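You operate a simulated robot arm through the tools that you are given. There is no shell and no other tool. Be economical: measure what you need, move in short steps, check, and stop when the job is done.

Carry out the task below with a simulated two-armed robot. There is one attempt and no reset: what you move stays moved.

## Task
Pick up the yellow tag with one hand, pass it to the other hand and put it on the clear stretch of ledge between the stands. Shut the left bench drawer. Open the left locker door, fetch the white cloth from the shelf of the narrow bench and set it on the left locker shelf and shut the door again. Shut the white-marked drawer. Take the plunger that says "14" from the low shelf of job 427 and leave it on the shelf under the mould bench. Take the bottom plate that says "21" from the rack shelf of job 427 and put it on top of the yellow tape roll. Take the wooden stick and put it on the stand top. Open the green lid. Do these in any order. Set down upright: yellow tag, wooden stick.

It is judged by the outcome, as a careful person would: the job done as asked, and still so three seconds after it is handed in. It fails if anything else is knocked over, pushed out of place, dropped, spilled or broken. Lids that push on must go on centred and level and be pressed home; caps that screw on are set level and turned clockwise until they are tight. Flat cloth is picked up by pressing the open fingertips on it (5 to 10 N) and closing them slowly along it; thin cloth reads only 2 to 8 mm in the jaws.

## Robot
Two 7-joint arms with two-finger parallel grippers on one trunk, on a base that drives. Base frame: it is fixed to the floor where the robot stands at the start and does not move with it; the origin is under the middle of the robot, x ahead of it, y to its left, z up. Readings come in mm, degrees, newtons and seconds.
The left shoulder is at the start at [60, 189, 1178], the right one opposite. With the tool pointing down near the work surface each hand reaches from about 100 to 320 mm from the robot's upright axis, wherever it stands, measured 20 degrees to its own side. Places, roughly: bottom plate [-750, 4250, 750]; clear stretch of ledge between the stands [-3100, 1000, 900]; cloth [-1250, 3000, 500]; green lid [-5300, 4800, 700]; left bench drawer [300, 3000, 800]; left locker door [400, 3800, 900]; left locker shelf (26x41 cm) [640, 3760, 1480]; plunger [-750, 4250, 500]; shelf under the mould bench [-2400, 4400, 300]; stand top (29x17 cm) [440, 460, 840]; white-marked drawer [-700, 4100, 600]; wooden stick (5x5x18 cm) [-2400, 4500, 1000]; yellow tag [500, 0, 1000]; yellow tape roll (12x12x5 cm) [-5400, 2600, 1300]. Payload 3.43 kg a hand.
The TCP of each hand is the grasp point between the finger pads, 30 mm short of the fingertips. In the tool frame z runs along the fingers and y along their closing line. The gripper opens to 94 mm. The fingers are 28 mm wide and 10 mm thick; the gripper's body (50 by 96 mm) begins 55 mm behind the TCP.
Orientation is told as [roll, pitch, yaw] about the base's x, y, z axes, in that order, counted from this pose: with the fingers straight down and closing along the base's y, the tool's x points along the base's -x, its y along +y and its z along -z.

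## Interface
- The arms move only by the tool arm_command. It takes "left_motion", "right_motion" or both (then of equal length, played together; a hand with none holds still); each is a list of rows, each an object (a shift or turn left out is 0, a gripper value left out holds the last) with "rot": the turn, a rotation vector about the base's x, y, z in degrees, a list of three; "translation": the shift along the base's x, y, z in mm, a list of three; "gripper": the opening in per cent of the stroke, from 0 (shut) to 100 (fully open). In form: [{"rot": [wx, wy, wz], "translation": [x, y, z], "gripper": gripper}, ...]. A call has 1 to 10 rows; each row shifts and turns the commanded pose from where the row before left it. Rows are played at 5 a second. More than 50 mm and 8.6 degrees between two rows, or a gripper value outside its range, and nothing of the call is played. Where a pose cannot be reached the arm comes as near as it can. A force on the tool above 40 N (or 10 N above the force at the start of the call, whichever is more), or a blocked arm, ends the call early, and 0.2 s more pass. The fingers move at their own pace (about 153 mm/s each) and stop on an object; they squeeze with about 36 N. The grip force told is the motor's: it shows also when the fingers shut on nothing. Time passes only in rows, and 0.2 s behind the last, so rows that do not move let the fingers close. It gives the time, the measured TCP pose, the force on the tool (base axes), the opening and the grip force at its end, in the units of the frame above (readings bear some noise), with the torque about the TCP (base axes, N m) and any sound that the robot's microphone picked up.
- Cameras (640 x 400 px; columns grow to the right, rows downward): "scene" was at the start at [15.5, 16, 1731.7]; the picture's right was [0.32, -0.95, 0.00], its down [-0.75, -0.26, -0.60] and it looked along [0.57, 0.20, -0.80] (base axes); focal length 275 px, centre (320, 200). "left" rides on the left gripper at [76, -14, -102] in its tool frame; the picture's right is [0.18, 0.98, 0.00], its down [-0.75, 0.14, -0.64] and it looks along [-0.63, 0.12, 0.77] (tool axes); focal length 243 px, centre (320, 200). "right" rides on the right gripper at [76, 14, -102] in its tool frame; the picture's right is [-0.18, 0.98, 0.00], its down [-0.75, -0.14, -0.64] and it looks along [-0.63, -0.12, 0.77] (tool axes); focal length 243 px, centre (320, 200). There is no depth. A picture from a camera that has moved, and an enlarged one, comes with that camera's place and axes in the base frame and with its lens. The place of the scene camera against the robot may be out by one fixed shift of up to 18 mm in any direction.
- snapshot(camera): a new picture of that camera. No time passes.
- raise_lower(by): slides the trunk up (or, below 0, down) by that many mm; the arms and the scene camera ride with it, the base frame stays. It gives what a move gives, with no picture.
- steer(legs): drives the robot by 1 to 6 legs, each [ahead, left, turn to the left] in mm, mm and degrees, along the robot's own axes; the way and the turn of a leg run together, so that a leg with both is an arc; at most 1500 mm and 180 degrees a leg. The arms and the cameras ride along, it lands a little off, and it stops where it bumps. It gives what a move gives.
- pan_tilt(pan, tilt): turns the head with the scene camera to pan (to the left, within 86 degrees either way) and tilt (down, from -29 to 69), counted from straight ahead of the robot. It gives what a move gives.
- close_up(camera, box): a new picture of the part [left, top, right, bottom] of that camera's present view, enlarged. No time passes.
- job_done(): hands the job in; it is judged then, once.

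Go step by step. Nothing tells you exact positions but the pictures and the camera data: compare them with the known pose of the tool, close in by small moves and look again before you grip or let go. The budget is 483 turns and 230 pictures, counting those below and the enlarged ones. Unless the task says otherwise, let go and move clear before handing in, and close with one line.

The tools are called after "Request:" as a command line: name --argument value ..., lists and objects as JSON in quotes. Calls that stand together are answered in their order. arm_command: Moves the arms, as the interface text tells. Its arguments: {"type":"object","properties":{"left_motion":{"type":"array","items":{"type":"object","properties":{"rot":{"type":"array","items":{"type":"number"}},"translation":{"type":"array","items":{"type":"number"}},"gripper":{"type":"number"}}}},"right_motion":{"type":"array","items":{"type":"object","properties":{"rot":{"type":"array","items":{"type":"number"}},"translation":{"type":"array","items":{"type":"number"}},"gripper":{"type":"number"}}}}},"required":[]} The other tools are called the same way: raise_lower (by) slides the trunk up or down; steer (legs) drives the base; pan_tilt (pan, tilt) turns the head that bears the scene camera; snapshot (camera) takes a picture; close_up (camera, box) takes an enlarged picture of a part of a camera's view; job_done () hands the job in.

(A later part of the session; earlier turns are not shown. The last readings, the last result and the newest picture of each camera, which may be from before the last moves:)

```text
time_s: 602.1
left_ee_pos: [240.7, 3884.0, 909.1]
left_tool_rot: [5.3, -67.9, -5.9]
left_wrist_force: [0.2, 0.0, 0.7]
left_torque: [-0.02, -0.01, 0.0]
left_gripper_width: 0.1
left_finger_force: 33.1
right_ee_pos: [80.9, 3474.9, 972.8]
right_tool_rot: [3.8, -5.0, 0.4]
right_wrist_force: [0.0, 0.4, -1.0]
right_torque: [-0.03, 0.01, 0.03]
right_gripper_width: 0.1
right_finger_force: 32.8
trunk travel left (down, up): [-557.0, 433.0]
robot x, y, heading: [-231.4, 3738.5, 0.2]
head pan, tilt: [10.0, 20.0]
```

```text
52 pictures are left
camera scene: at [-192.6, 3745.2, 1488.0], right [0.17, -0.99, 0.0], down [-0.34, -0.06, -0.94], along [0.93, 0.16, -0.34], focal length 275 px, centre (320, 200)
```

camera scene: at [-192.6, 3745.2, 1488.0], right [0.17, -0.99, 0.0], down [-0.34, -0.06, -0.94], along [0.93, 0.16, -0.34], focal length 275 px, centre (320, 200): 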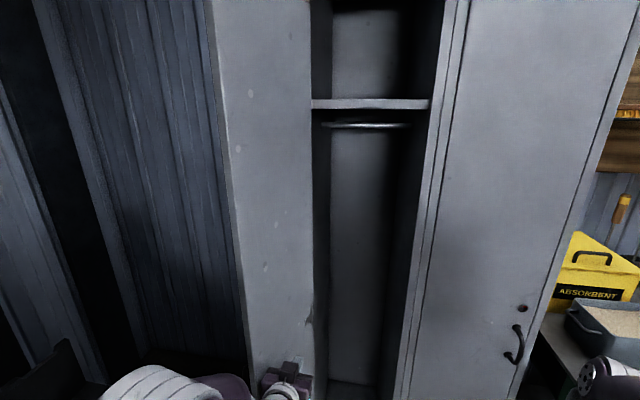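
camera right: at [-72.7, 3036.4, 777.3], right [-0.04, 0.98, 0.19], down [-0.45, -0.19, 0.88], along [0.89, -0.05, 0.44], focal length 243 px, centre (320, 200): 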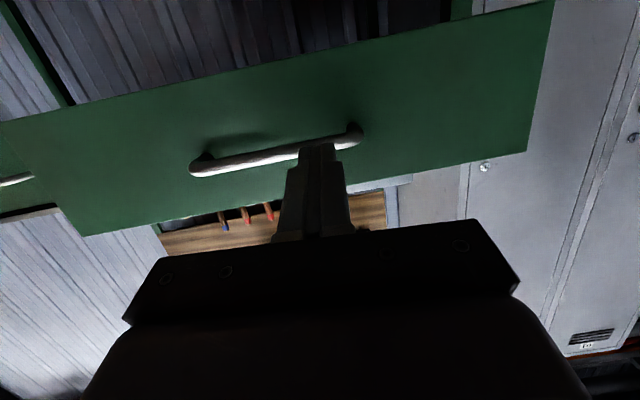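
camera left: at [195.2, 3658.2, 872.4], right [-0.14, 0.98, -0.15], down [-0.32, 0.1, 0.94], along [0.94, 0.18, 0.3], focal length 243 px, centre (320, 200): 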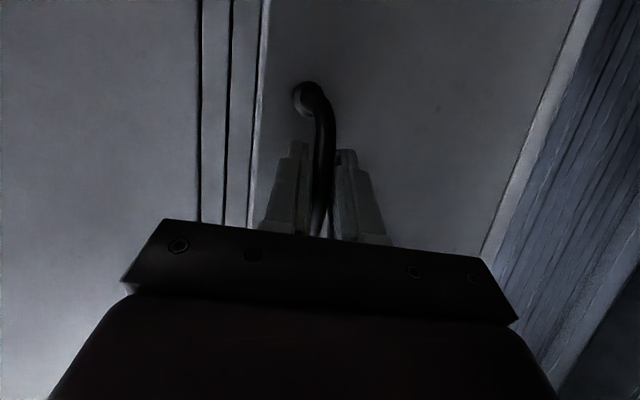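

The left locker is wide open, with its shelf at z ≈ 1478 and the opening at y 3624–3866. I'll back off, fold the left arm, and go look for the cloth under the narrow bench.

Request:
steer --legs '[[-200, 0, 0]]'

Request:
arm_command --left_motion '[{"rot": [0, 7.8, 0], "translation": [-22, 0, 12]}, {"rot": [0, 7.8, 0], "translation": [-22, 0, 12]}, {"rot": [0, 7.8, 0], "translation": [-22, 0, 12]}, {"rot": [0, 7.8, 0], "translation": [-22, 0, 12]}, {"rot": [0, 7.8, 0], "translation": [-22, 0, 12]}, {"rot": [0, 7.8, 0], "translation": [-22, 0, 12]}, {"rot": [0, 7.8, 0], "translation": [-22, 0, 12]}, {"rot": [0, 7.8, 3], "translation": [-22, 0, 12]}]'

Request:
raise_lower --by 60

Request:
steer --legs '[[0, 0, -90], [0, -830, 0], [60, 0, 0]]'

Request:
pan_tilt --pan 0 --tilt 45

Request:
snapshot --camera "scene"

```text
time_s: 603.7
left_ee_pos: [40.3, 3883.4, 909.1]
left_tool_rot: [5.4, -67.9, -6.1]
left_wrist_force: [0.4, -1.0, -0.1]
left_torque: [0.01, -0.03, 0.0]
left_gripper_width: 0.0
left_finger_force: 33.6
right_ee_pos: [-121.5, 3473.7, 972.5]
right_tool_rot: [3.8, -5.1, 0.1]
right_wrist_force: [-0.1, 1.0, -0.2]
right_torque: [-0.02, -0.04, -0.01]
right_gripper_width: 0.2
right_finger_force: 33.2
trunk travel left (down, up): [-557.0, 433.0]
robot x, y, heading: [-430.4, 3737.8, -0.3]
head pan, tilt: [10.0, 20.0]
```

```text
time_s: 605.5
left_ee_pos: [-100.0, 3895.9, 989.9]
left_tool_rot: [4.4, -17.5, 0.8]
left_wrist_force: [0.1, 0.0, -0.2]
left_torque: [0.0, -0.03, 0.0]
left_gripper_width: 0.0
left_finger_force: 32.5
left hand out of reach, approached as far as the arm can: row 4, 5, 6
right_ee_pos: [-121.5, 3475.0, 971.8]
right_tool_rot: [3.8, -5.1, 0.1]
right_wrist_force: [0.3, 0.2, -0.6]
right_torque: [0.02, 0.0, 0.02]
right_gripper_width: 0.0
right_finger_force: 33.2
trunk travel left (down, up): [-557.0, 433.0]
robot x, y, heading: [-430.1, 3738.8, -0.3]
head pan, tilt: [10.0, 20.0]
```

```text
time_s: 606.5
left_ee_pos: [-98.2, 3894.5, 1050.6]
left_tool_rot: [4.4, -17.5, 0.9]
left_wrist_force: [1.2, -0.8, 0.1]
left_torque: [0.01, 0.01, 0.01]
left_gripper_width: 0.0
left_finger_force: 32.6
right_ee_pos: [-121.0, 3474.7, 1031.6]
right_tool_rot: [3.7, -5.1, 0.1]
right_wrist_force: [0.3, 0.6, 0.5]
right_torque: [0.03, 0.01, -0.02]
right_gripper_width: 0.0
right_finger_force: 33.4
trunk travel left (down, up): [-617.0, 373.0]
robot x, y, heading: [-432.0, 3740.7, -0.2]
head pan, tilt: [10.0, 20.0]
```

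```text
time_s: 615.3
left_ee_pos: [-1097.8, 3353.5, 1050.2]
left_tool_rot: [4.5, -17.4, -89.7]
left_wrist_force: [-1.2, -0.9, 0.7]
left_torque: [0.03, -0.04, -0.01]
left_gripper_width: 0.1
left_finger_force: 33.2
right_ee_pos: [-1520.0, 3379.2, 1032.1]
right_tool_rot: [3.7, -5.0, -90.4]
right_wrist_force: [-0.4, -0.3, -1.0]
right_torque: [0.05, 0.01, -0.01]
right_gripper_width: 0.0
right_finger_force: 33.2
trunk travel left (down, up): [-617.0, 373.0]
robot x, y, heading: [-1253.7, 3688.3, -90.7]
head pan, tilt: [10.0, 20.0]
```

```text
time_s: 616.2
left_ee_pos: [-1097.8, 3355.7, 1052.2]
left_tool_rot: [4.3, -17.5, -89.7]
left_wrist_force: [-0.6, -1.4, -1.0]
left_torque: [-0.04, -0.01, 0.02]
left_gripper_width: 0.0
left_finger_force: 32.7
right_ee_pos: [-1519.6, 3380.6, 1033.6]
right_tool_rot: [3.9, -5.1, -90.5]
right_wrist_force: [0.8, 0.1, 0.4]
right_torque: [0.02, -0.04, 0.03]
right_gripper_width: 0.1
right_finger_force: 33.0
trunk travel left (down, up): [-617.0, 373.0]
robot x, y, heading: [-1251.2, 3687.6, -90.7]
head pan, tilt: [0.0, 45.0]
```

```text
51 pictures are left
camera scene: at [-1248.3, 3658.4, 1509.4], right [-1.0, 0.01, 0.0], down [0.01, 0.71, -0.71], along [-0.01, -0.71, -0.71], focal length 275 px, centre (320, 200)
```

scene: 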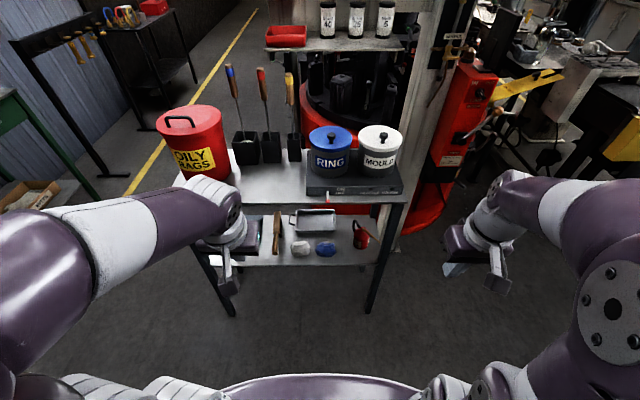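

Request:
close_up --camera "scene" --box '[230, 190, 400, 290]'

```text
3.76 times, centred on (315, 240) of scene
camera zoom: at [-1248.3, 3658.4, 1509.4], right [-1.0, 0.01, 0.0], down [0.01, 0.71, -0.71], along [-0.01, -0.71, -0.71], focal length 1034 px, centre (339, 49)
```

zoom: 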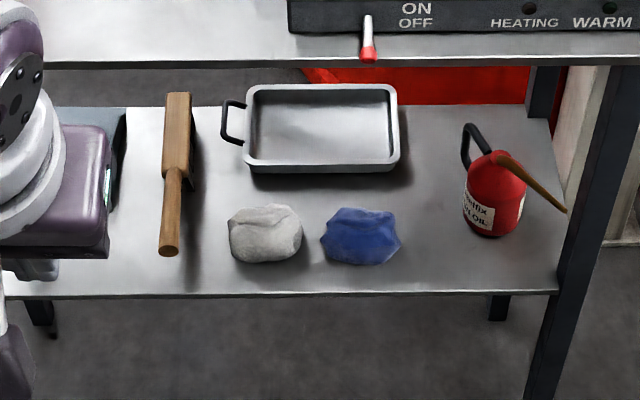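

The white cloth is a lump about 83 mm wide at (-1174, 2975) near the front of the lower shelf, with a blue rag beside it. I'll lower the trunk, align the left hand, open it fully and tilt it forward.

Request:
raise_lower --by -305

Request:
steer --legs '[[0, -70, 0.7]]'

Request:
arm_command --left_motion '[{"rot": [-7, 0, 0], "translation": [0, -22, -15], "gripper": 100}, {"rot": [-7, 0, 0], "translation": [0, -22, -15]}, {"rot": [-7, 0, 0], "translation": [0, -22, -15]}, {"rot": [-7, 0, 0], "translation": [0, -22, -15]}, {"rot": [-7, 0, 0], "translation": [0, -22, -15]}]'

Request:
snapshot --camera "left"

```text
time_s: 619.2
left_ee_pos: [-1098.8, 3355.9, 744.6]
left_tool_rot: [4.4, -17.5, -89.6]
left_wrist_force: [-0.3, 0.0, 0.1]
left_torque: [0.0, 0.01, 0.03]
left_gripper_width: 0.1
left_finger_force: 33.1
right_ee_pos: [-1519.3, 3381.1, 727.4]
right_tool_rot: [3.8, -5.2, -90.3]
right_wrist_force: [-0.7, 0.1, 0.4]
right_torque: [0.01, 0.02, 0.05]
right_gripper_width: 0.0
right_finger_force: 33.1
trunk travel left (down, up): [-312.0, 678.0]
robot x, y, heading: [-1250.5, 3688.2, -90.7]
head pan, tilt: [0.0, 45.0]
```

```text
time_s: 620.3
left_ee_pos: [-1165.1, 3359.4, 745.9]
left_tool_rot: [4.4, -17.5, -88.9]
left_wrist_force: [-0.2, 0.4, -0.5]
left_torque: [-0.04, -0.02, 0.0]
left_gripper_width: 0.3
left_finger_force: 32.8
right_ee_pos: [-1586.4, 3377.8, 726.8]
right_tool_rot: [3.9, -5.1, -89.7]
right_wrist_force: [-0.2, -0.3, 0.0]
right_torque: [-0.03, 0.0, 0.01]
right_gripper_width: 0.0
right_finger_force: 33.2
trunk travel left (down, up): [-312.0, 678.0]
robot x, y, heading: [-1322.9, 3685.9, -90.2]
head pan, tilt: [0.0, 45.0]
```

```text
time_s: 621.5
left_ee_pos: [-1162.1, 3249.9, 669.9]
left_tool_rot: [3.4, -52.4, -88.4]
left_wrist_force: [-0.1, 0.6, -0.2]
left_torque: [0.02, 0.02, 0.0]
left_gripper_width: 93.9
left_finger_force: 0.0
right_ee_pos: [-1584.9, 3377.3, 727.9]
right_tool_rot: [3.8, -5.1, -89.7]
right_wrist_force: [0.7, -0.2, 0.4]
right_torque: [0.04, -0.01, 0.01]
right_gripper_width: 0.2
right_finger_force: 33.0
trunk travel left (down, up): [-312.0, 678.0]
robot x, y, heading: [-1323.4, 3685.8, -90.1]
head pan, tilt: [0.0, 45.0]
```

```text
49 pictures are left
camera left: at [-1185.8, 3375.8, 669.9], right [0.98, 0.19, -0.11], down [0.1, 0.06, 0.99], along [0.19, -0.98, 0.04], focal length 243 px, centre (320, 200)
```

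left: 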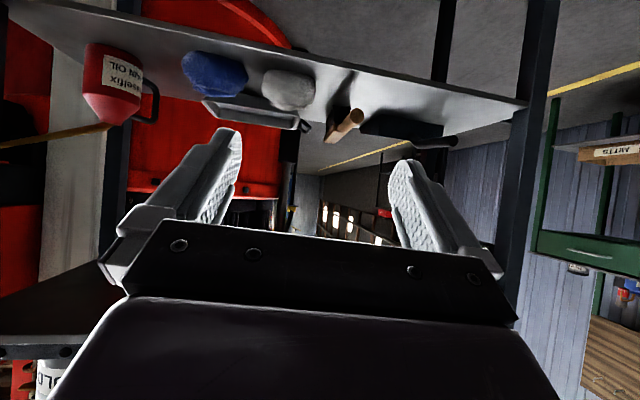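

Request:
raise_lower --by -110

Request:
arm_command --left_motion '[{"translation": [-8, 0, 0]}, {"translation": [-8, 0, 0]}]'

Request:
steer --legs '[[150, 0, 0]]'

Request:
snapshot --camera "left"

```text
time_s: 622.9
left_ee_pos: [-1162.3, 3248.8, 559.4]
left_tool_rot: [3.3, -52.5, -88.3]
left_wrist_force: [-0.3, -0.7, -0.2]
left_torque: [0.02, 0.02, 0.01]
left_gripper_width: 94.1
left_finger_force: 0.1
right_ee_pos: [-1585.2, 3377.7, 616.7]
right_tool_rot: [3.8, -5.2, -89.8]
right_wrist_force: [-0.4, 0.3, 0.2]
right_torque: [0.01, 0.03, -0.01]
right_gripper_width: 0.0
right_finger_force: 32.8
trunk travel left (down, up): [-202.0, 788.0]
robot x, y, heading: [-1322.9, 3690.4, -90.2]
head pan, tilt: [0.0, 45.0]
```

```text
time_s: 623.5
left_ee_pos: [-1179.8, 3250.1, 561.4]
left_tool_rot: [3.5, -52.5, -88.4]
left_wrist_force: [0.1, 0.4, 0.3]
left_torque: [-0.02, 0.03, 0.0]
left_gripper_width: 93.7
left_finger_force: 0.0
right_ee_pos: [-1585.9, 3377.9, 618.2]
right_tool_rot: [3.9, -5.1, -89.7]
right_wrist_force: [0.5, 0.7, -0.2]
right_torque: [0.02, -0.02, 0.0]
right_gripper_width: 0.1
right_finger_force: 32.7
trunk travel left (down, up): [-202.0, 788.0]
robot x, y, heading: [-1326.7, 3688.2, -90.1]
head pan, tilt: [0.0, 45.0]
```

```text
time_s: 624.9
left_ee_pos: [-1180.5, 3098.5, 559.4]
left_tool_rot: [3.4, -52.5, -88.7]
left_wrist_force: [-1.0, 0.5, 0.1]
left_torque: [0.01, 0.0, 0.01]
left_gripper_width: 93.8
left_finger_force: 0.0
right_ee_pos: [-1586.6, 3227.0, 617.3]
right_tool_rot: [3.8, -5.1, -89.8]
right_wrist_force: [-0.7, -0.5, -0.2]
right_torque: [0.02, 0.02, 0.01]
right_gripper_width: 0.0
right_finger_force: 33.2
trunk travel left (down, up): [-202.0, 788.0]
robot x, y, heading: [-1322.7, 3538.9, -90.3]
head pan, tilt: [0.0, 45.0]
```

```text
48 pictures are left
camera left: at [-1202.9, 3224.2, 560.8], right [0.98, 0.18, -0.11], down [0.1, 0.06, 0.99], along [0.19, -0.98, 0.04], focal length 243 px, centre (320, 200)
```

left: 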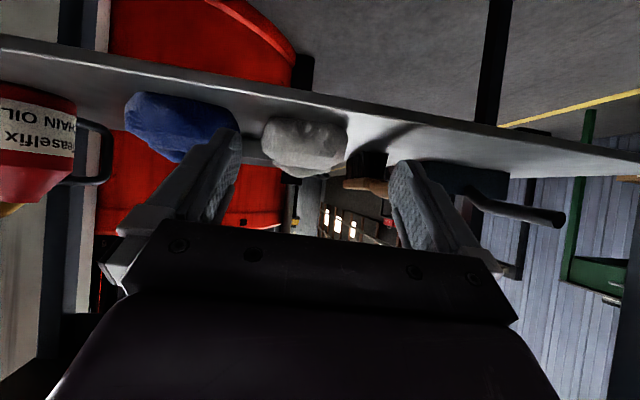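

The cloth centre is at (-1180, 2996, 523), lined up between the fingers. I'll lower a little and move in around it.

Request:
arm_command --left_motion '[{"translation": [0, 0, -10]}, {"translation": [0, 0, -10]}]'

Request:
steer --legs '[[60, 0, 0]]'

Request:
arm_command --left_motion '[{"translation": [0, -11, -2]}, {"translation": [0, -11, -2]}, {"translation": [0, -10, -2]}]'

Request:
snapshot --camera "left"

```text
time_s: 625.5
left_ee_pos: [-1180.2, 3098.5, 540.2]
left_tool_rot: [3.4, -52.5, -88.5]
left_wrist_force: [0.6, 0.7, -0.5]
left_torque: [-0.02, 0.02, 0.04]
left_gripper_width: 93.9
left_finger_force: 0.0
right_ee_pos: [-1585.6, 3228.1, 618.3]
right_tool_rot: [3.8, -5.1, -89.8]
right_wrist_force: [-0.2, -0.2, 0.9]
right_torque: [-0.02, 0.01, -0.01]
right_gripper_width: 0.2
right_finger_force: 33.4
trunk travel left (down, up): [-202.0, 788.0]
robot x, y, heading: [-1321.8, 3539.0, -90.2]
head pan, tilt: [0.0, 45.0]
```

```text
time_s: 626.4
left_ee_pos: [-1180.3, 3038.6, 539.9]
left_tool_rot: [3.5, -52.5, -88.6]
left_wrist_force: [0.3, 0.1, -1.0]
left_torque: [0.02, 0.01, 0.01]
left_gripper_width: 94.2
left_finger_force: 0.1
right_ee_pos: [-1587.9, 3169.1, 616.5]
right_tool_rot: [3.8, -5.0, -89.8]
right_wrist_force: [-1.1, -0.4, 0.3]
right_torque: [0.02, 0.03, -0.02]
right_gripper_width: 0.3
right_finger_force: 33.5
trunk travel left (down, up): [-202.0, 788.0]
robot x, y, heading: [-1323.2, 3477.1, -90.5]
head pan, tilt: [0.0, 45.0]
```

```text
time_s: 627.2
left_ee_pos: [-1180.2, 3007.1, 534.6]
left_tool_rot: [3.4, -52.5, -88.5]
left_wrist_force: [0.0, 0.4, -0.4]
left_torque: [0.0, -0.02, -0.02]
left_gripper_width: 94.1
left_finger_force: 0.0
right_ee_pos: [-1587.7, 3168.1, 617.1]
right_tool_rot: [3.8, -5.1, -90.0]
right_wrist_force: [0.4, -0.5, 0.1]
right_torque: [0.01, 0.0, 0.01]
right_gripper_width: 0.2
right_finger_force: 33.1
trunk travel left (down, up): [-202.0, 788.0]
robot x, y, heading: [-1324.1, 3479.7, -90.2]
head pan, tilt: [0.0, 45.0]
```

```text
47 pictures are left
camera left: at [-1203.5, 3133.0, 535.9], right [0.98, 0.18, -0.11], down [0.1, 0.06, 0.99], along [0.19, -0.98, 0.04], focal length 243 px, centre (320, 200)
```

left: 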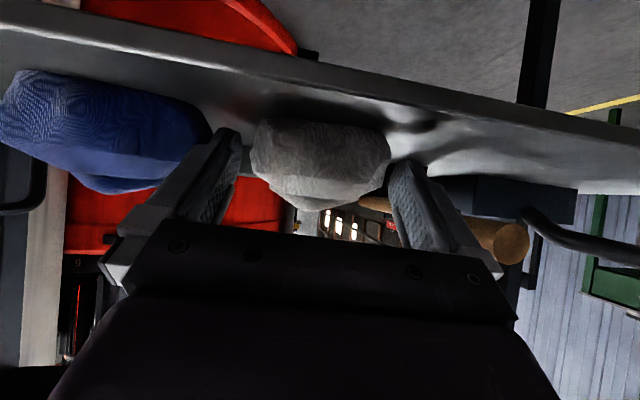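

The cloth sits between the fingertips. I'll close slowly and lift.

Request:
arm_command --left_motion '[{"gripper": 85}, {"gripper": 70}, {"gripper": 55}, {"gripper": 40}, {"gripper": 25}, {"gripper": 10}, {"gripper": 0}, {}]'

Request:
arm_command --left_motion '[{"translation": [0, 0, 8]}, {"translation": [0, 0, 12]}, {"translation": [0, 5, 15]}]'

Request:
snapshot --camera "left"

```text
time_s: 629.0
left_ee_pos: [-1181.6, 3007.3, 535.0]
left_tool_rot: [3.3, -52.4, -88.5]
left_wrist_force: [0.3, 0.5, 0.9]
left_torque: [-0.01, 0.0, 0.01]
left_gripper_width: 84.7
left_finger_force: 36.9
right_ee_pos: [-1586.4, 3169.0, 618.0]
right_tool_rot: [3.7, -5.1, -89.8]
right_wrist_force: [0.4, 0.5, -0.2]
right_torque: [-0.03, 0.0, 0.0]
right_gripper_width: 0.0
right_finger_force: 33.3
trunk travel left (down, up): [-202.0, 788.0]
robot x, y, heading: [-1328.8, 3473.1, -90.4]
head pan, tilt: [0.0, 45.0]
```

```text
time_s: 629.8
left_ee_pos: [-1180.0, 3012.2, 570.2]
left_tool_rot: [3.4, -52.5, -88.7]
left_wrist_force: [-0.3, -0.1, -0.5]
left_torque: [0.02, 0.0, -0.02]
left_gripper_width: 84.5
left_finger_force: 35.7
right_ee_pos: [-1587.1, 3167.9, 618.0]
right_tool_rot: [3.8, -5.0, -90.0]
right_wrist_force: [-1.0, 0.5, 0.0]
right_torque: [-0.01, 0.0, -0.01]
right_gripper_width: 0.0
right_finger_force: 33.1
trunk travel left (down, up): [-202.0, 788.0]
robot x, y, heading: [-1327.1, 3478.0, -90.3]
head pan, tilt: [0.0, 45.0]
```

```text
46 pictures are left
camera left: at [-1202.7, 3138.2, 570.3], right [0.98, 0.18, -0.11], down [0.1, 0.06, 0.99], along [0.19, -0.98, 0.04], focal length 243 px, centre (320, 200)
```

left: 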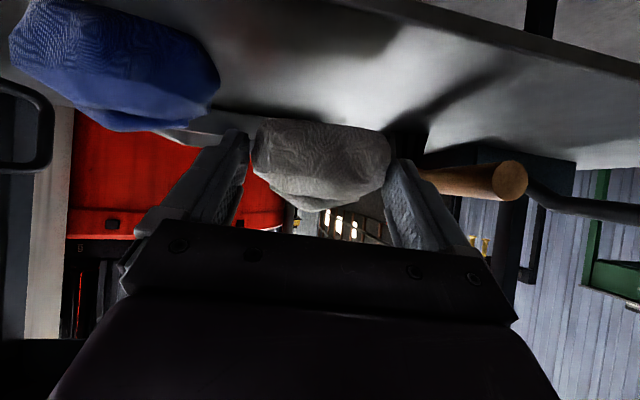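

The cloth is held. I'll back out, raise the trunk fully, level the hand and lift the arm for the high locker shelf.

Request:
steer --legs '[[-270, 0, 0]]'

Request:
raise_lower --by 400

Request:
raise_lower --by 385

Request:
arm_command --left_motion '[{"rot": [-4, 0, 0], "translation": [0, -6, 22]}, {"rot": [-4, 0, 0], "translation": [0, -6, 22]}, {"rot": [-4, 0, 0], "translation": [0, -6, 22]}, {"rot": [-4, 0, 0], "translation": [0, -6, 22]}, {"rot": [-4, 0, 0], "translation": [0, -6, 22]}, {"rot": [-4, 0, 0], "translation": [0, -6, 22]}, {"rot": [-4, 0, 0], "translation": [0, -6, 22]}, {"rot": [0, 0, 0], "translation": [0, -6, 22]}, {"rot": [0, 0, 0], "translation": [0, 0, 22]}, {"rot": [0, 0, 0], "translation": [0, 0, 22]}]'

Request:
snapshot --camera "left"

```text
time_s: 631.7
left_ee_pos: [-1180.2, 3278.6, 568.5]
left_tool_rot: [3.4, -52.4, -88.8]
left_wrist_force: [0.8, 0.0, 0.0]
left_torque: [-0.01, 0.03, 0.03]
left_gripper_width: 84.5
left_finger_force: 35.7
right_ee_pos: [-1586.9, 3436.6, 617.7]
right_tool_rot: [3.9, -5.1, -90.1]
right_wrist_force: [0.3, 0.4, 1.1]
right_torque: [0.02, -0.01, -0.04]
right_gripper_width: 0.1
right_finger_force: 33.1
trunk travel left (down, up): [-202.0, 788.0]
robot x, y, heading: [-1322.9, 3746.6, -90.5]
head pan, tilt: [0.0, 45.0]
```

```text
time_s: 635.6
left_ee_pos: [-1178.7, 3278.9, 969.1]
left_tool_rot: [3.5, -52.6, -88.8]
left_wrist_force: [0.3, -0.8, -0.9]
left_torque: [0.03, -0.03, 0.0]
left_gripper_width: 84.7
left_finger_force: 35.8
right_ee_pos: [-1586.4, 3437.7, 1016.1]
right_tool_rot: [3.8, -5.1, -90.1]
right_wrist_force: [0.6, -0.1, 0.2]
right_torque: [0.03, 0.01, -0.02]
right_gripper_width: 0.1
right_finger_force: 33.0
trunk travel left (down, up): [-602.0, 388.0]
robot x, y, heading: [-1324.7, 3745.7, -90.2]
head pan, tilt: [0.0, 45.0]
```

```text
time_s: 639.3
left_ee_pos: [-1180.2, 3280.6, 1354.1]
left_tool_rot: [3.4, -52.6, -88.8]
left_wrist_force: [-0.5, -0.1, -0.2]
left_torque: [0.02, 0.0, 0.0]
left_gripper_width: 84.7
left_finger_force: 36.4
right_ee_pos: [-1587.1, 3436.3, 1402.1]
right_tool_rot: [3.8, -5.1, -90.1]
right_wrist_force: [-0.3, -0.9, -0.1]
right_torque: [0.01, 0.01, 0.02]
right_gripper_width: 0.1
right_finger_force: 33.2
trunk travel left (down, up): [-987.0, 3.0]
robot x, y, heading: [-1329.0, 3743.1, -90.6]
head pan, tilt: [0.0, 45.0]
```

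```text
time_s: 641.5
left_ee_pos: [-1181.0, 3232.8, 1575.2]
left_tool_rot: [0.2, -80.4, -85.6]
left_wrist_force: [0.4, -0.2, -1.1]
left_torque: [0.05, -0.01, 0.02]
left_gripper_width: 84.2
left_finger_force: 35.9
right_ee_pos: [-1586.1, 3437.4, 1401.9]
right_tool_rot: [3.9, -5.1, -90.1]
right_wrist_force: [0.6, 0.0, -0.3]
right_torque: [0.04, 0.01, 0.01]
right_gripper_width: 0.0
right_finger_force: 32.6
trunk travel left (down, up): [-987.0, 3.0]
robot x, y, heading: [-1324.0, 3745.7, -90.2]
head pan, tilt: [0.0, 45.0]
```

```text
45 pictures are left
camera left: at [-1202.4, 3345.0, 1516.3], right [0.98, 0.11, -0.18], down [0.1, 0.52, 0.85], along [0.18, -0.85, 0.5], focal length 243 px, centre (320, 200)
```

left: 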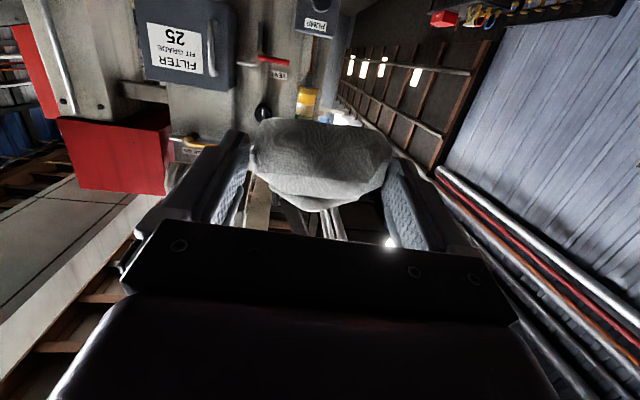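

Request:
steer --legs '[[0, 0, 90.3], [1080, 0, 0], [0, -140, 0]]'

Request:
pan_tilt --pan 8 --tilt 25

Request:
snapshot --camera "scene"

Request:
snapshot --camera "left"

```text
time_s: 650.4
left_ee_pos: [225.6, 3863.3, 1576.8]
left_tool_rot: [3.3, -80.4, 0.0]
left_wrist_force: [-7.4, -29.2, 3.8]
left_torque: [0.43, -0.12, -0.76]
left_gripper_width: 84.2
left_finger_force: 35.7
right_ee_pos: [20.5, 3463.6, 1401.9]
right_tool_rot: [4.0, -5.3, -0.3]
right_wrist_force: [0.0, 0.4, -0.4]
right_torque: [-0.02, 0.01, -0.01]
right_gripper_width: 0.0
right_finger_force: 32.8
trunk travel left (down, up): [-987.0, 3.0]
robot x, y, heading: [-286.0, 3735.7, -0.3]
head pan, tilt: [0.0, 45.0]
stopped in leg 2: the force on the tool passed its limit at 66 N (the readings are from after the stop); the commanded pose is now the measured one
```

```text
time_s: 651.2
left_ee_pos: [226.1, 3862.3, 1576.9]
left_tool_rot: [3.4, -80.5, 0.5]
left_wrist_force: [-8.2, -29.0, 3.1]
left_torque: [0.37, -0.2, -0.74]
left_gripper_width: 84.0
left_finger_force: 35.9
right_ee_pos: [21.1, 3460.6, 1400.9]
right_tool_rot: [4.1, -5.2, -0.3]
right_wrist_force: [-0.3, -0.8, -0.2]
right_torque: [0.02, -0.02, -0.04]
right_gripper_width: 0.0
right_finger_force: 32.8
trunk travel left (down, up): [-987.0, 3.0]
robot x, y, heading: [-280.5, 3730.3, -0.4]
head pan, tilt: [8.0, 25.0]
```

```text
44 pictures are left
camera scene: at [-251.4, 3726.2, 1910.0], right [0.13, -0.99, -0.01], down [-0.42, -0.05, -0.91], along [0.9, 0.12, -0.42], focal length 275 px, centre (320, 200)
```

scene: 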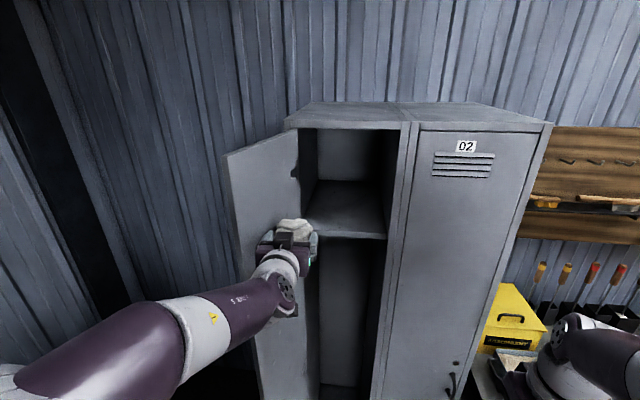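

```text
43 pictures are left
camera left: at [113.7, 3841.2, 1517.8], right [-0.1, 0.98, -0.17], down [-0.52, 0.1, 0.85], along [0.85, 0.17, 0.5], focal length 243 px, centre (320, 200)
```

left: 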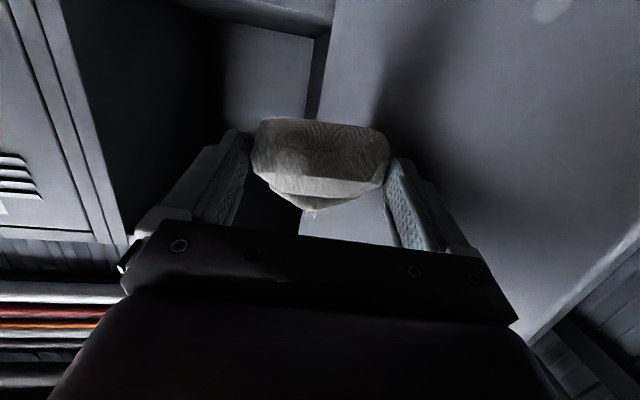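

The hand touched the open door because the sidestep had not happened yet. I'll back off, sidestep, then go in straight.

Request:
steer --legs '[[-120, 0, 0], [0, -117, 0.3], [200, 0, 0]]'

Request:
snapshot --camera "left"

Request:
snapshot --camera "scene"

```text
time_s: 654.5
left_ee_pos: [301.0, 3767.1, 1575.4]
left_tool_rot: [0.2, -80.4, 4.3]
left_wrist_force: [-1.3, -0.1, -0.6]
left_torque: [-0.03, 0.06, -0.04]
left_gripper_width: 84.6
left_finger_force: 36.2
right_ee_pos: [99.6, 3361.1, 1404.0]
right_tool_rot: [3.6, -5.4, 0.3]
right_wrist_force: [-0.7, -0.1, 0.1]
right_torque: [-0.04, -0.01, -0.01]
right_gripper_width: 0.1
right_finger_force: 33.0
trunk travel left (down, up): [-987.0, 3.0]
robot x, y, heading: [-205.8, 3622.9, -0.1]
head pan, tilt: [8.0, 25.0]
```

```text
42 pictures are left
camera left: at [188.9, 3744.0, 1517.4], right [-0.11, 0.98, -0.18], down [-0.52, 0.1, 0.85], along [0.85, 0.18, 0.5], focal length 243 px, centre (320, 200)
```

left: 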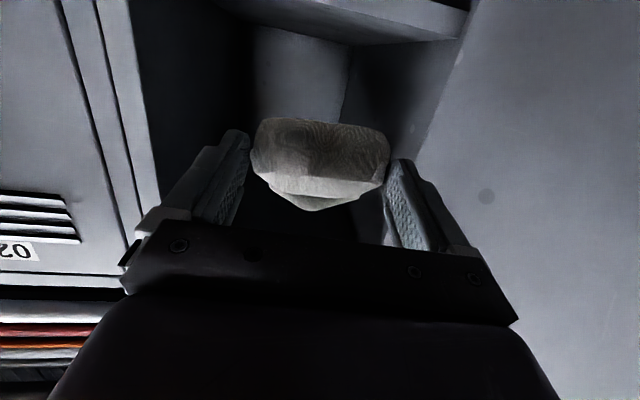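

```text
41 pictures are left
camera scene: at [-175.8, 3629.3, 1910.1], right [0.14, -0.99, 0.0], down [-0.42, -0.06, -0.91], along [0.9, 0.13, -0.42], focal length 275 px, centre (320, 200)
```

scene: 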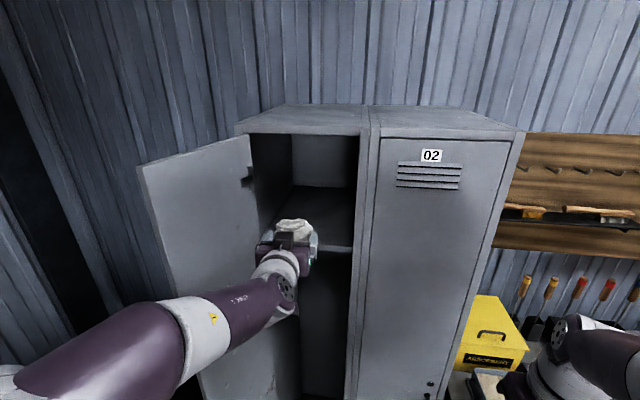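

Request:
arm_command --left_motion '[{"translation": [0, -11, 0], "rot": [0, 0, -2]}, {"translation": [0, -11, 0], "rot": [0, 0, -2]}]'

Request:
steer --legs '[[110, 0, 0]]'

Request:
snapshot --camera "left"

```text
time_s: 655.1
left_ee_pos: [302.5, 3743.5, 1575.3]
left_tool_rot: [0.7, -80.6, -0.3]
left_wrist_force: [0.2, 0.1, -0.5]
left_torque: [-0.01, 0.02, 0.02]
left_gripper_width: 84.4
left_finger_force: 35.7
right_ee_pos: [101.4, 3361.1, 1402.4]
right_tool_rot: [3.6, -5.3, 0.3]
right_wrist_force: [1.2, -0.1, -0.2]
right_torque: [-0.03, -0.03, -0.03]
right_gripper_width: 0.1
right_finger_force: 33.1
trunk travel left (down, up): [-987.0, 3.0]
robot x, y, heading: [-202.7, 3623.6, 0.1]
head pan, tilt: [8.0, 25.0]
```

```text
time_s: 656.3
left_ee_pos: [410.3, 3743.9, 1576.1]
left_tool_rot: [0.6, -80.6, -0.3]
left_wrist_force: [-1.1, 0.0, -0.8]
left_torque: [0.01, 0.02, -0.02]
left_gripper_width: 84.4
left_finger_force: 36.9
right_ee_pos: [209.2, 3360.7, 1402.6]
right_tool_rot: [3.8, -5.4, 0.5]
right_wrist_force: [-0.5, -0.6, -0.5]
right_torque: [-0.01, -0.05, 0.0]
right_gripper_width: 0.0
right_finger_force: 33.4
trunk travel left (down, up): [-987.0, 3.0]
robot x, y, heading: [-93.7, 3620.6, -0.1]
head pan, tilt: [8.0, 25.0]
```

```text
40 pictures are left
camera left: at [297.2, 3728.7, 1518.2], right [-0.04, 0.98, -0.18], down [-0.51, 0.14, 0.85], along [0.86, 0.12, 0.5], focal length 243 px, centre (320, 200)
```

left: 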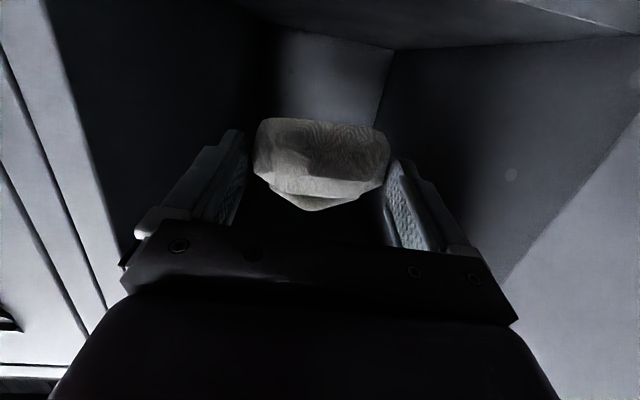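

Request:
steer --legs '[[80, 0, 0]]'

Request:
arm_command --left_motion '[{"translation": [0, 0, -10]}, {"translation": [0, 0, -10]}, {"translation": [0, 0, -8]}]'

Request:
snapshot --camera "left"

Request:
close_up --camera "scene" --box '[180, 120, 420, 300]'

```text
time_s: 657.4
left_ee_pos: [484.2, 3743.4, 1579.8]
left_tool_rot: [0.7, -80.8, -0.2]
left_wrist_force: [-1.0, -0.4, 1.0]
left_torque: [0.0, -0.01, -0.02]
left_gripper_width: 84.4
left_finger_force: 36.5
right_ee_pos: [285.0, 3361.1, 1405.8]
right_tool_rot: [3.7, -5.7, 0.3]
right_wrist_force: [-1.1, -0.4, 0.9]
right_torque: [-0.01, -0.03, 0.01]
right_gripper_width: 0.0
right_finger_force: 33.1
trunk travel left (down, up): [-987.0, 3.0]
robot x, y, heading: [-15.4, 3623.0, 0.1]
head pan, tilt: [8.0, 25.0]
```

```text
time_s: 658.1
left_ee_pos: [496.0, 3744.4, 1546.4]
left_tool_rot: [0.6, -80.3, -0.1]
left_wrist_force: [0.0, -0.2, -1.4]
left_torque: [0.04, 0.01, 0.02]
left_gripper_width: 84.4
left_finger_force: 35.9
right_ee_pos: [295.6, 3359.7, 1402.2]
right_tool_rot: [3.8, -5.1, 0.4]
right_wrist_force: [0.4, -0.6, 0.7]
right_torque: [0.04, 0.0, 0.0]
right_gripper_width: 0.0
right_finger_force: 33.0
trunk travel left (down, up): [-987.0, 3.0]
robot x, y, heading: [-16.0, 3619.6, -0.1]
head pan, tilt: [8.0, 25.0]
```

```text
39 pictures are left
camera left: at [383.5, 3729.1, 1487.6], right [-0.04, 0.98, -0.18], down [-0.51, 0.14, 0.85], along [0.86, 0.12, 0.49], focal length 243 px, centre (320, 200)
```

left: 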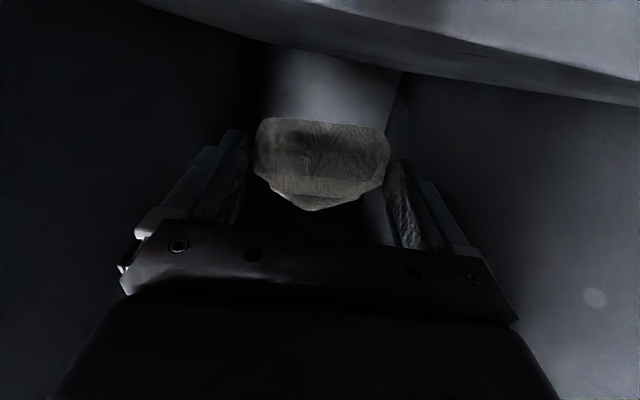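

```text
2.22 times, centred on (300, 210) of scene
camera zoom: at [22.2, 3627.1, 1909.9], right [0.14, -0.99, 0.0], down [-0.42, -0.06, -0.91], along [0.9, 0.13, -0.42], focal length 610 px, centre (364, 178)
```

zoom: 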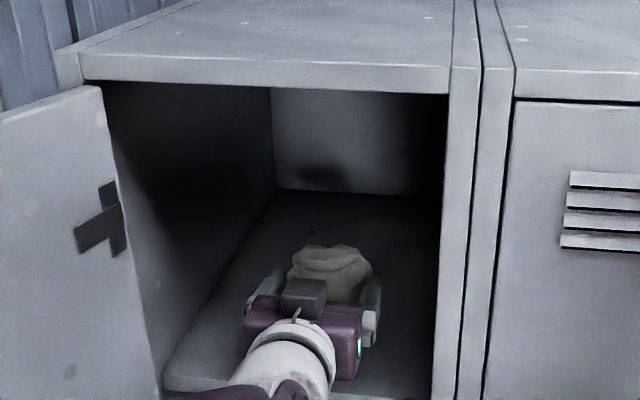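

Request:
arm_command --left_motion '[{"translation": [0, 0, -5]}, {"translation": [0, 0, -4]}]'

Request:
arm_command --left_motion '[{"translation": [0, 0, -4]}, {"translation": [0, 0, -4]}]'

Request:
arm_command --left_motion '[{"translation": [0, 0, -3]}, {"translation": [0, 0, -3]}]'

```text
time_s: 658.8
left_ee_pos: [495.1, 3745.0, 1537.8]
left_tool_rot: [0.6, -80.3, -0.3]
left_wrist_force: [0.6, 0.4, -0.6]
left_torque: [-0.01, -0.01, 0.02]
left_gripper_width: 84.3
left_finger_force: 35.9
right_ee_pos: [294.4, 3361.2, 1402.1]
right_tool_rot: [3.8, -5.3, 0.4]
right_wrist_force: [-1.1, -0.3, 0.2]
right_torque: [0.0, 0.0, -0.04]
right_gripper_width: 0.0
right_finger_force: 33.2
trunk travel left (down, up): [-987.0, 3.0]
robot x, y, heading: [-18.3, 3625.0, -0.0]
head pan, tilt: [8.0, 25.0]
```

```text
time_s: 659.4
left_ee_pos: [495.2, 3743.4, 1529.7]
left_tool_rot: [0.5, -80.5, 0.0]
left_wrist_force: [0.7, 0.5, -1.4]
left_torque: [-0.01, 0.03, -0.01]
left_gripper_width: 84.5
left_finger_force: 35.5
right_ee_pos: [291.8, 3360.7, 1403.2]
right_tool_rot: [3.7, -5.1, 0.4]
right_wrist_force: [-0.3, -0.2, 0.2]
right_torque: [0.0, 0.0, -0.03]
right_gripper_width: 0.1
right_finger_force: 33.1
trunk travel left (down, up): [-987.0, 3.0]
robot x, y, heading: [-14.9, 3624.5, 0.0]
head pan, tilt: [8.0, 25.0]
```

```text
time_s: 660.0
left_ee_pos: [494.3, 3743.4, 1524.0]
left_tool_rot: [0.7, -80.4, -0.3]
left_wrist_force: [0.3, -0.3, -1.1]
left_torque: [-0.04, 0.0, -0.01]
left_gripper_width: 84.4
left_finger_force: 35.6
right_ee_pos: [293.8, 3361.2, 1403.3]
right_tool_rot: [3.7, -5.2, 0.5]
right_wrist_force: [0.4, 0.7, 0.3]
right_torque: [0.0, -0.02, -0.01]
right_gripper_width: 0.1
right_finger_force: 32.7
trunk travel left (down, up): [-987.0, 3.0]
robot x, y, heading: [-21.9, 3624.0, 0.3]
head pan, tilt: [8.0, 25.0]
```

Request:
arm_command --left_motion '[{"translation": [0, 0, -3]}, {"translation": [0, 0, -3]}]'

Request:
arm_command --left_motion '[{"translation": [0, 0, -3]}, {"translation": [0, 0, -3]}]'

Request:
close_up --camera "left" --box '[180, 40, 460, 240]'

```text
time_s: 660.5
left_ee_pos: [494.8, 3744.3, 1519.4]
left_tool_rot: [0.6, -80.4, -0.1]
left_wrist_force: [-0.2, 0.3, -1.0]
left_torque: [-0.04, 0.02, 0.01]
left_gripper_width: 84.2
left_finger_force: 35.8
right_ee_pos: [294.1, 3360.1, 1402.1]
right_tool_rot: [3.7, -5.1, 0.4]
right_wrist_force: [0.4, -0.3, -0.6]
right_torque: [-0.01, -0.03, -0.02]
right_gripper_width: 0.0
right_finger_force: 33.2
trunk travel left (down, up): [-987.0, 3.0]
robot x, y, heading: [-11.2, 3622.1, -0.0]
head pan, tilt: [8.0, 25.0]
```

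```text
time_s: 661.1
left_ee_pos: [493.9, 3743.8, 1512.4]
left_tool_rot: [0.7, -80.4, -0.3]
left_wrist_force: [-1.3, 0.1, -0.5]
left_torque: [0.0, 0.03, 0.0]
left_gripper_width: 84.3
left_finger_force: 35.7
right_ee_pos: [294.6, 3360.5, 1401.4]
right_tool_rot: [3.7, -5.1, 0.5]
right_wrist_force: [0.7, -0.2, -0.1]
right_torque: [0.03, -0.03, 0.0]
right_gripper_width: 0.0
right_finger_force: 33.4
trunk travel left (down, up): [-987.0, 3.0]
robot x, y, heading: [-18.5, 3622.4, 0.1]
head pan, tilt: [8.0, 25.0]
```

```text
2.00 times, centred on (320, 140) of left
camera zoom: at [382.1, 3728.6, 1454.2], right [-0.04, 0.98, -0.18], down [-0.51, 0.14, 0.85], along [0.86, 0.12, 0.49], focal length 485 px, centre (320, 320)
```

zoom: 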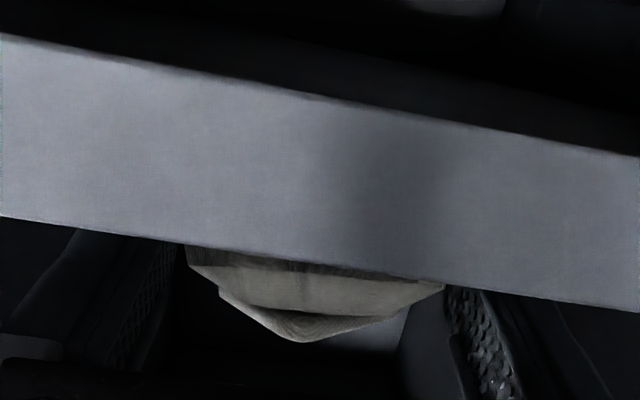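

The shelf's top is at about z 1474, just below the cloth. A few more small steps to contact.

Request:
arm_command --left_motion '[{"translation": [0, 0, -3]}, {"translation": [0, 0, -2]}]'

Request:
arm_command --left_motion '[{"translation": [0, 0, -2]}, {"translation": [0, 0, -2]}]'

Request:
arm_command --left_motion '[{"translation": [0, 0, -2]}, {"translation": [0, 0, -2]}]'

```text
time_s: 661.8
left_ee_pos: [493.1, 3742.7, 1511.1]
left_tool_rot: [0.3, -80.9, 0.0]
left_wrist_force: [4.1, 1.5, 17.8]
left_torque: [0.49, -0.42, -0.06]
left_gripper_width: 84.2
left_finger_force: 36.1
right_ee_pos: [293.9, 3360.3, 1403.1]
right_tool_rot: [3.8, -5.2, 0.4]
right_wrist_force: [0.7, -0.4, 0.5]
right_torque: [0.01, 0.02, -0.01]
right_gripper_width: 0.0
right_finger_force: 33.4
trunk travel left (down, up): [-987.0, 3.0]
robot x, y, heading: [-14.1, 3621.2, 0.1]
head pan, tilt: [8.0, 25.0]
```

```text
time_s: 662.4
left_ee_pos: [493.5, 3741.6, 1507.8]
left_tool_rot: [0.7, -80.9, -0.1]
left_wrist_force: [6.0, 0.2, 32.5]
left_torque: [0.78, -0.81, -0.04]
left_gripper_width: 84.5
left_finger_force: 36.1
right_ee_pos: [291.8, 3359.4, 1403.5]
right_tool_rot: [3.9, -5.3, 0.4]
right_wrist_force: [-0.3, 0.4, -0.2]
right_torque: [-0.03, -0.03, 0.03]
right_gripper_width: 0.1
right_finger_force: 32.7
trunk travel left (down, up): [-987.0, 3.0]
robot x, y, heading: [-15.2, 3624.7, -0.2]
head pan, tilt: [8.0, 25.0]
```

```text
time_s: 663.1
left_ee_pos: [494.8, 3743.7, 1507.4]
left_tool_rot: [0.0, -81.7, 0.6]
left_wrist_force: [-4.4, -1.3, 10.0]
left_torque: [0.14, -0.09, 0.05]
left_gripper_width: 84.6
left_finger_force: 35.9
right_ee_pos: [293.1, 3359.4, 1402.8]
right_tool_rot: [3.7, -5.3, 0.4]
right_wrist_force: [0.8, -0.3, 0.0]
right_torque: [0.01, 0.01, -0.03]
right_gripper_width: 0.0
right_finger_force: 32.9
trunk travel left (down, up): [-987.0, 3.0]
robot x, y, heading: [-15.9, 3622.2, -0.1]
head pan, tilt: [8.0, 25.0]
stopped in row 2 (left hand): the force on the tool passed its limit at 43 N (the readings are from after the stop); the commanded pose is now the measured one
```

The cloth is on the shelf. I'll ease up, open, and draw straight back.

Request:
arm_command --left_motion '[{"translation": [0, 0, 2]}, {"gripper": 100}, {}, {"translation": [-12, 0, 2]}, {"translation": [-15, 0, 3]}, {"translation": [-15, 0, 4]}]'

Request:
close_up --camera "scene" --box '[180, 120, 420, 300]'

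```text
time_s: 664.5
left_ee_pos: [453.3, 3745.1, 1515.4]
left_tool_rot: [0.2, -81.4, 0.4]
left_wrist_force: [-0.5, 0.1, -0.2]
left_torque: [-0.02, 0.05, -0.01]
left_gripper_width: 94.0
left_finger_force: 0.1
right_ee_pos: [293.0, 3361.1, 1404.0]
right_tool_rot: [3.8, -5.2, 0.5]
right_wrist_force: [0.3, -0.5, -0.3]
right_torque: [0.0, -0.03, -0.02]
right_gripper_width: 0.0
right_finger_force: 33.1
trunk travel left (down, up): [-987.0, 3.0]
robot x, y, heading: [-14.2, 3622.4, -0.2]
head pan, tilt: [8.0, 25.0]
```

```text
2.22 times, centred on (300, 210) of scene
camera zoom: at [19.4, 3627.1, 1910.0], right [0.14, -0.99, 0.0], down [-0.42, -0.06, -0.91], along [0.9, 0.13, -0.42], focal length 610 px, centre (364, 178)
```

zoom: 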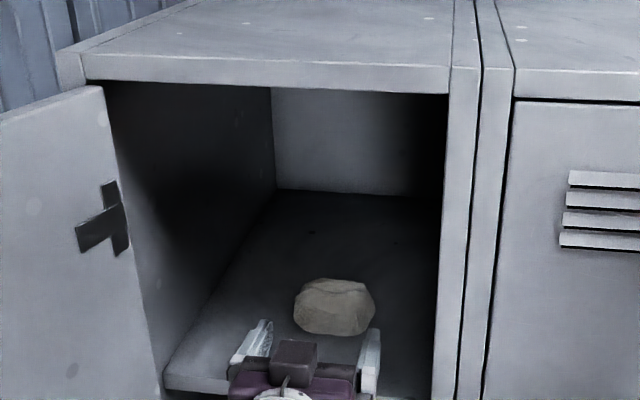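

The cloth rests on the left locker shelf. Now I'll back out around the open door to push it shut from outside.

Request:
steer --legs '[[-430, 0, 0]]'

Request:
arm_command --left_motion '[{"gripper": 0}, {}]'

Request:
steer --legs '[[0, 235, 0]]'

Request:
snapshot --camera "scene"

```text
time_s: 667.2
left_ee_pos: [22.7, 3741.5, 1514.4]
left_tool_rot: [-0.1, -81.3, -0.1]
left_wrist_force: [-0.6, 0.1, 0.4]
left_torque: [0.0, 0.01, 0.01]
left_gripper_width: 93.9
left_finger_force: 0.1
right_ee_pos: [-141.4, 3359.4, 1401.5]
right_tool_rot: [3.6, -5.1, -0.2]
right_wrist_force: [0.6, 0.2, -0.1]
right_torque: [0.0, -0.01, 0.0]
right_gripper_width: 0.2
right_finger_force: 33.1
trunk travel left (down, up): [-987.0, 3.0]
robot x, y, heading: [-450.7, 3621.7, -0.7]
head pan, tilt: [8.0, 25.0]
```

```text
time_s: 667.8
left_ee_pos: [21.2, 3741.2, 1515.8]
left_tool_rot: [0.0, -81.2, 0.0]
left_wrist_force: [0.8, 0.2, -0.1]
left_torque: [-0.03, 0.02, -0.03]
left_gripper_width: 0.0
left_finger_force: 33.1
right_ee_pos: [-142.0, 3358.5, 1402.9]
right_tool_rot: [3.6, -5.1, -0.2]
right_wrist_force: [0.0, 0.8, -0.1]
right_torque: [0.02, 0.03, -0.03]
right_gripper_width: 0.0
right_finger_force: 33.4
trunk travel left (down, up): [-987.0, 3.0]
robot x, y, heading: [-451.3, 3624.8, -0.4]
head pan, tilt: [8.0, 25.0]
```

```text
time_s: 669.5
left_ee_pos: [22.7, 3973.0, 1514.3]
left_tool_rot: [0.9, -81.4, -1.3]
left_wrist_force: [0.6, -0.9, 0.6]
left_torque: [0.02, -0.01, 0.03]
left_gripper_width: 0.0
left_finger_force: 32.9
right_ee_pos: [-141.5, 3592.7, 1401.4]
right_tool_rot: [3.9, -5.3, -0.5]
right_wrist_force: [-0.5, 0.0, -0.7]
right_torque: [0.02, 0.02, 0.02]
right_gripper_width: 0.0
right_finger_force: 32.7
trunk travel left (down, up): [-987.0, 3.0]
robot x, y, heading: [-443.6, 3865.1, -0.8]
head pan, tilt: [8.0, 25.0]
```

```text
35 pictures are left
camera scene: at [-411.6, 3860.9, 1910.0], right [0.12, -0.99, 0.0], down [-0.42, -0.05, -0.91], along [0.9, 0.11, -0.42], focal length 275 px, centre (320, 200)
```

scene: 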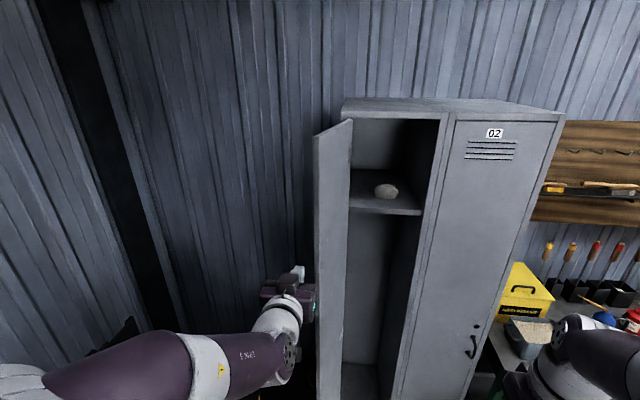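

The door is open a little past 90°, with its edge at y ≈ 3935. I'll go 55 mm further left, forward beside it, then push it toward closed.

Request:
steer --legs '[[0, 55, 0.8], [130, 0, 0], [0, -150, 0]]'

Request:
steer --legs '[[0, -100, 0]]'

Request:
snapshot --camera "scene"

```text
time_s: 672.3
left_ee_pos: [150.6, 3893.9, 1515.8]
left_tool_rot: [-1.2, -81.4, 1.5]
left_wrist_force: [-1.6, -0.2, 0.4]
left_torque: [-0.03, 0.0, 0.01]
left_gripper_width: 0.0
left_finger_force: 33.1
right_ee_pos: [-9.2, 3511.8, 1403.5]
right_tool_rot: [3.5, -5.3, 0.3]
right_wrist_force: [-1.1, 0.0, 0.5]
right_torque: [0.03, -0.01, -0.02]
right_gripper_width: 0.0
right_finger_force: 33.2
trunk travel left (down, up): [-987.0, 3.0]
robot x, y, heading: [-315.1, 3770.9, 0.0]
head pan, tilt: [8.0, 25.0]
```

```text
time_s: 673.5
left_ee_pos: [154.6, 3798.5, 1515.5]
left_tool_rot: [-2.0, -81.3, 2.5]
left_wrist_force: [0.0, 0.2, 1.4]
left_torque: [0.01, -0.01, -0.08]
left_gripper_width: 0.0
left_finger_force: 32.9
right_ee_pos: [-6.5, 3414.2, 1403.2]
right_tool_rot: [3.4, -5.2, 0.3]
right_wrist_force: [0.9, 0.8, 0.9]
right_torque: [-0.01, 0.05, 0.04]
right_gripper_width: 0.0
right_finger_force: 32.8
trunk travel left (down, up): [-987.0, 3.0]
robot x, y, heading: [-315.3, 3669.6, -0.2]
head pan, tilt: [8.0, 25.0]
```

```text
34 pictures are left
camera scene: at [-279.5, 3684.3, 1909.9], right [0.14, -0.99, 0.01], down [-0.42, -0.06, -0.91], along [0.9, 0.12, -0.42], focal length 275 px, centre (320, 200)
```

scene: 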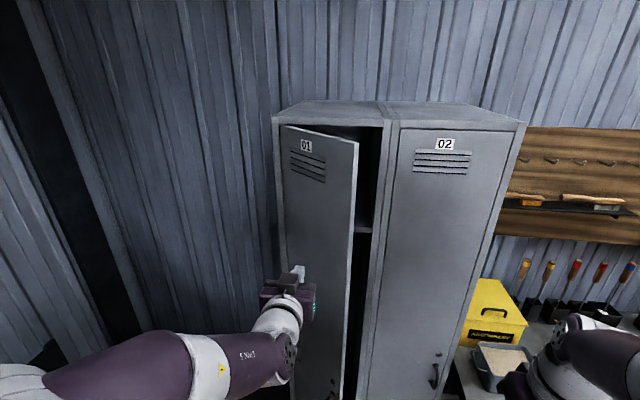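

The door is nearly shut. I'll shift toward its free edge and push it closed.

Request:
steer --legs '[[0, -110, 0.2], [150, 0, 0]]'

Request:
steer --legs '[[100, 0, 0]]'

Request:
snapshot --camera "scene"

```text
time_s: 675.7
left_ee_pos: [299.0, 3679.9, 1518.0]
left_tool_rot: [0.6, -81.5, 0.2]
left_wrist_force: [-1.2, -0.9, -0.2]
left_torque: [0.0, 0.01, 0.02]
left_gripper_width: 0.0
left_finger_force: 32.5
right_ee_pos: [140.7, 3295.4, 1403.7]
right_tool_rot: [3.9, -5.5, 0.5]
right_wrist_force: [0.6, -0.1, -0.9]
right_torque: [0.0, -0.01, 0.02]
right_gripper_width: 0.0
right_finger_force: 33.1
trunk travel left (down, up): [-987.0, 3.0]
robot x, y, heading: [-164.4, 3558.5, 0.5]
head pan, tilt: [8.0, 25.0]
```

```text
time_s: 676.8
left_ee_pos: [375.9, 3682.9, 1515.0]
left_tool_rot: [0.2, -81.3, 0.2]
left_wrist_force: [-3.9, -0.6, 1.4]
left_torque: [-0.02, -0.07, -0.05]
left_gripper_width: 0.1
left_finger_force: 32.5
right_ee_pos: [222.0, 3297.8, 1401.7]
right_tool_rot: [3.9, -5.1, 0.5]
right_wrist_force: [0.7, 0.9, 0.0]
right_torque: [-0.01, 0.0, 0.03]
right_gripper_width: 0.0
right_finger_force: 33.0
trunk travel left (down, up): [-987.0, 3.0]
robot x, y, heading: [-87.5, 3561.8, 0.3]
head pan, tilt: [8.0, 25.0]
stopped in leg 1: the force on the tool passed its limit at 280 N (the readings are from after the stop); the commanded pose is now the measured one
```

```text
33 pictures are left
camera scene: at [-53.3, 3563.7, 1910.0], right [0.14, -0.99, 0.0], down [-0.42, -0.06, -0.91], along [0.9, 0.13, -0.42], focal length 275 px, centre (320, 200)
```

scene: 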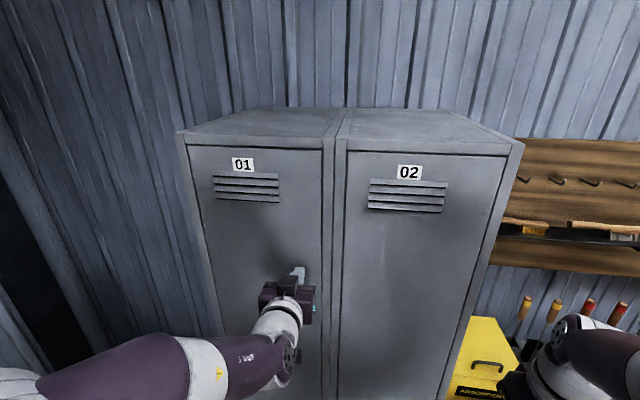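

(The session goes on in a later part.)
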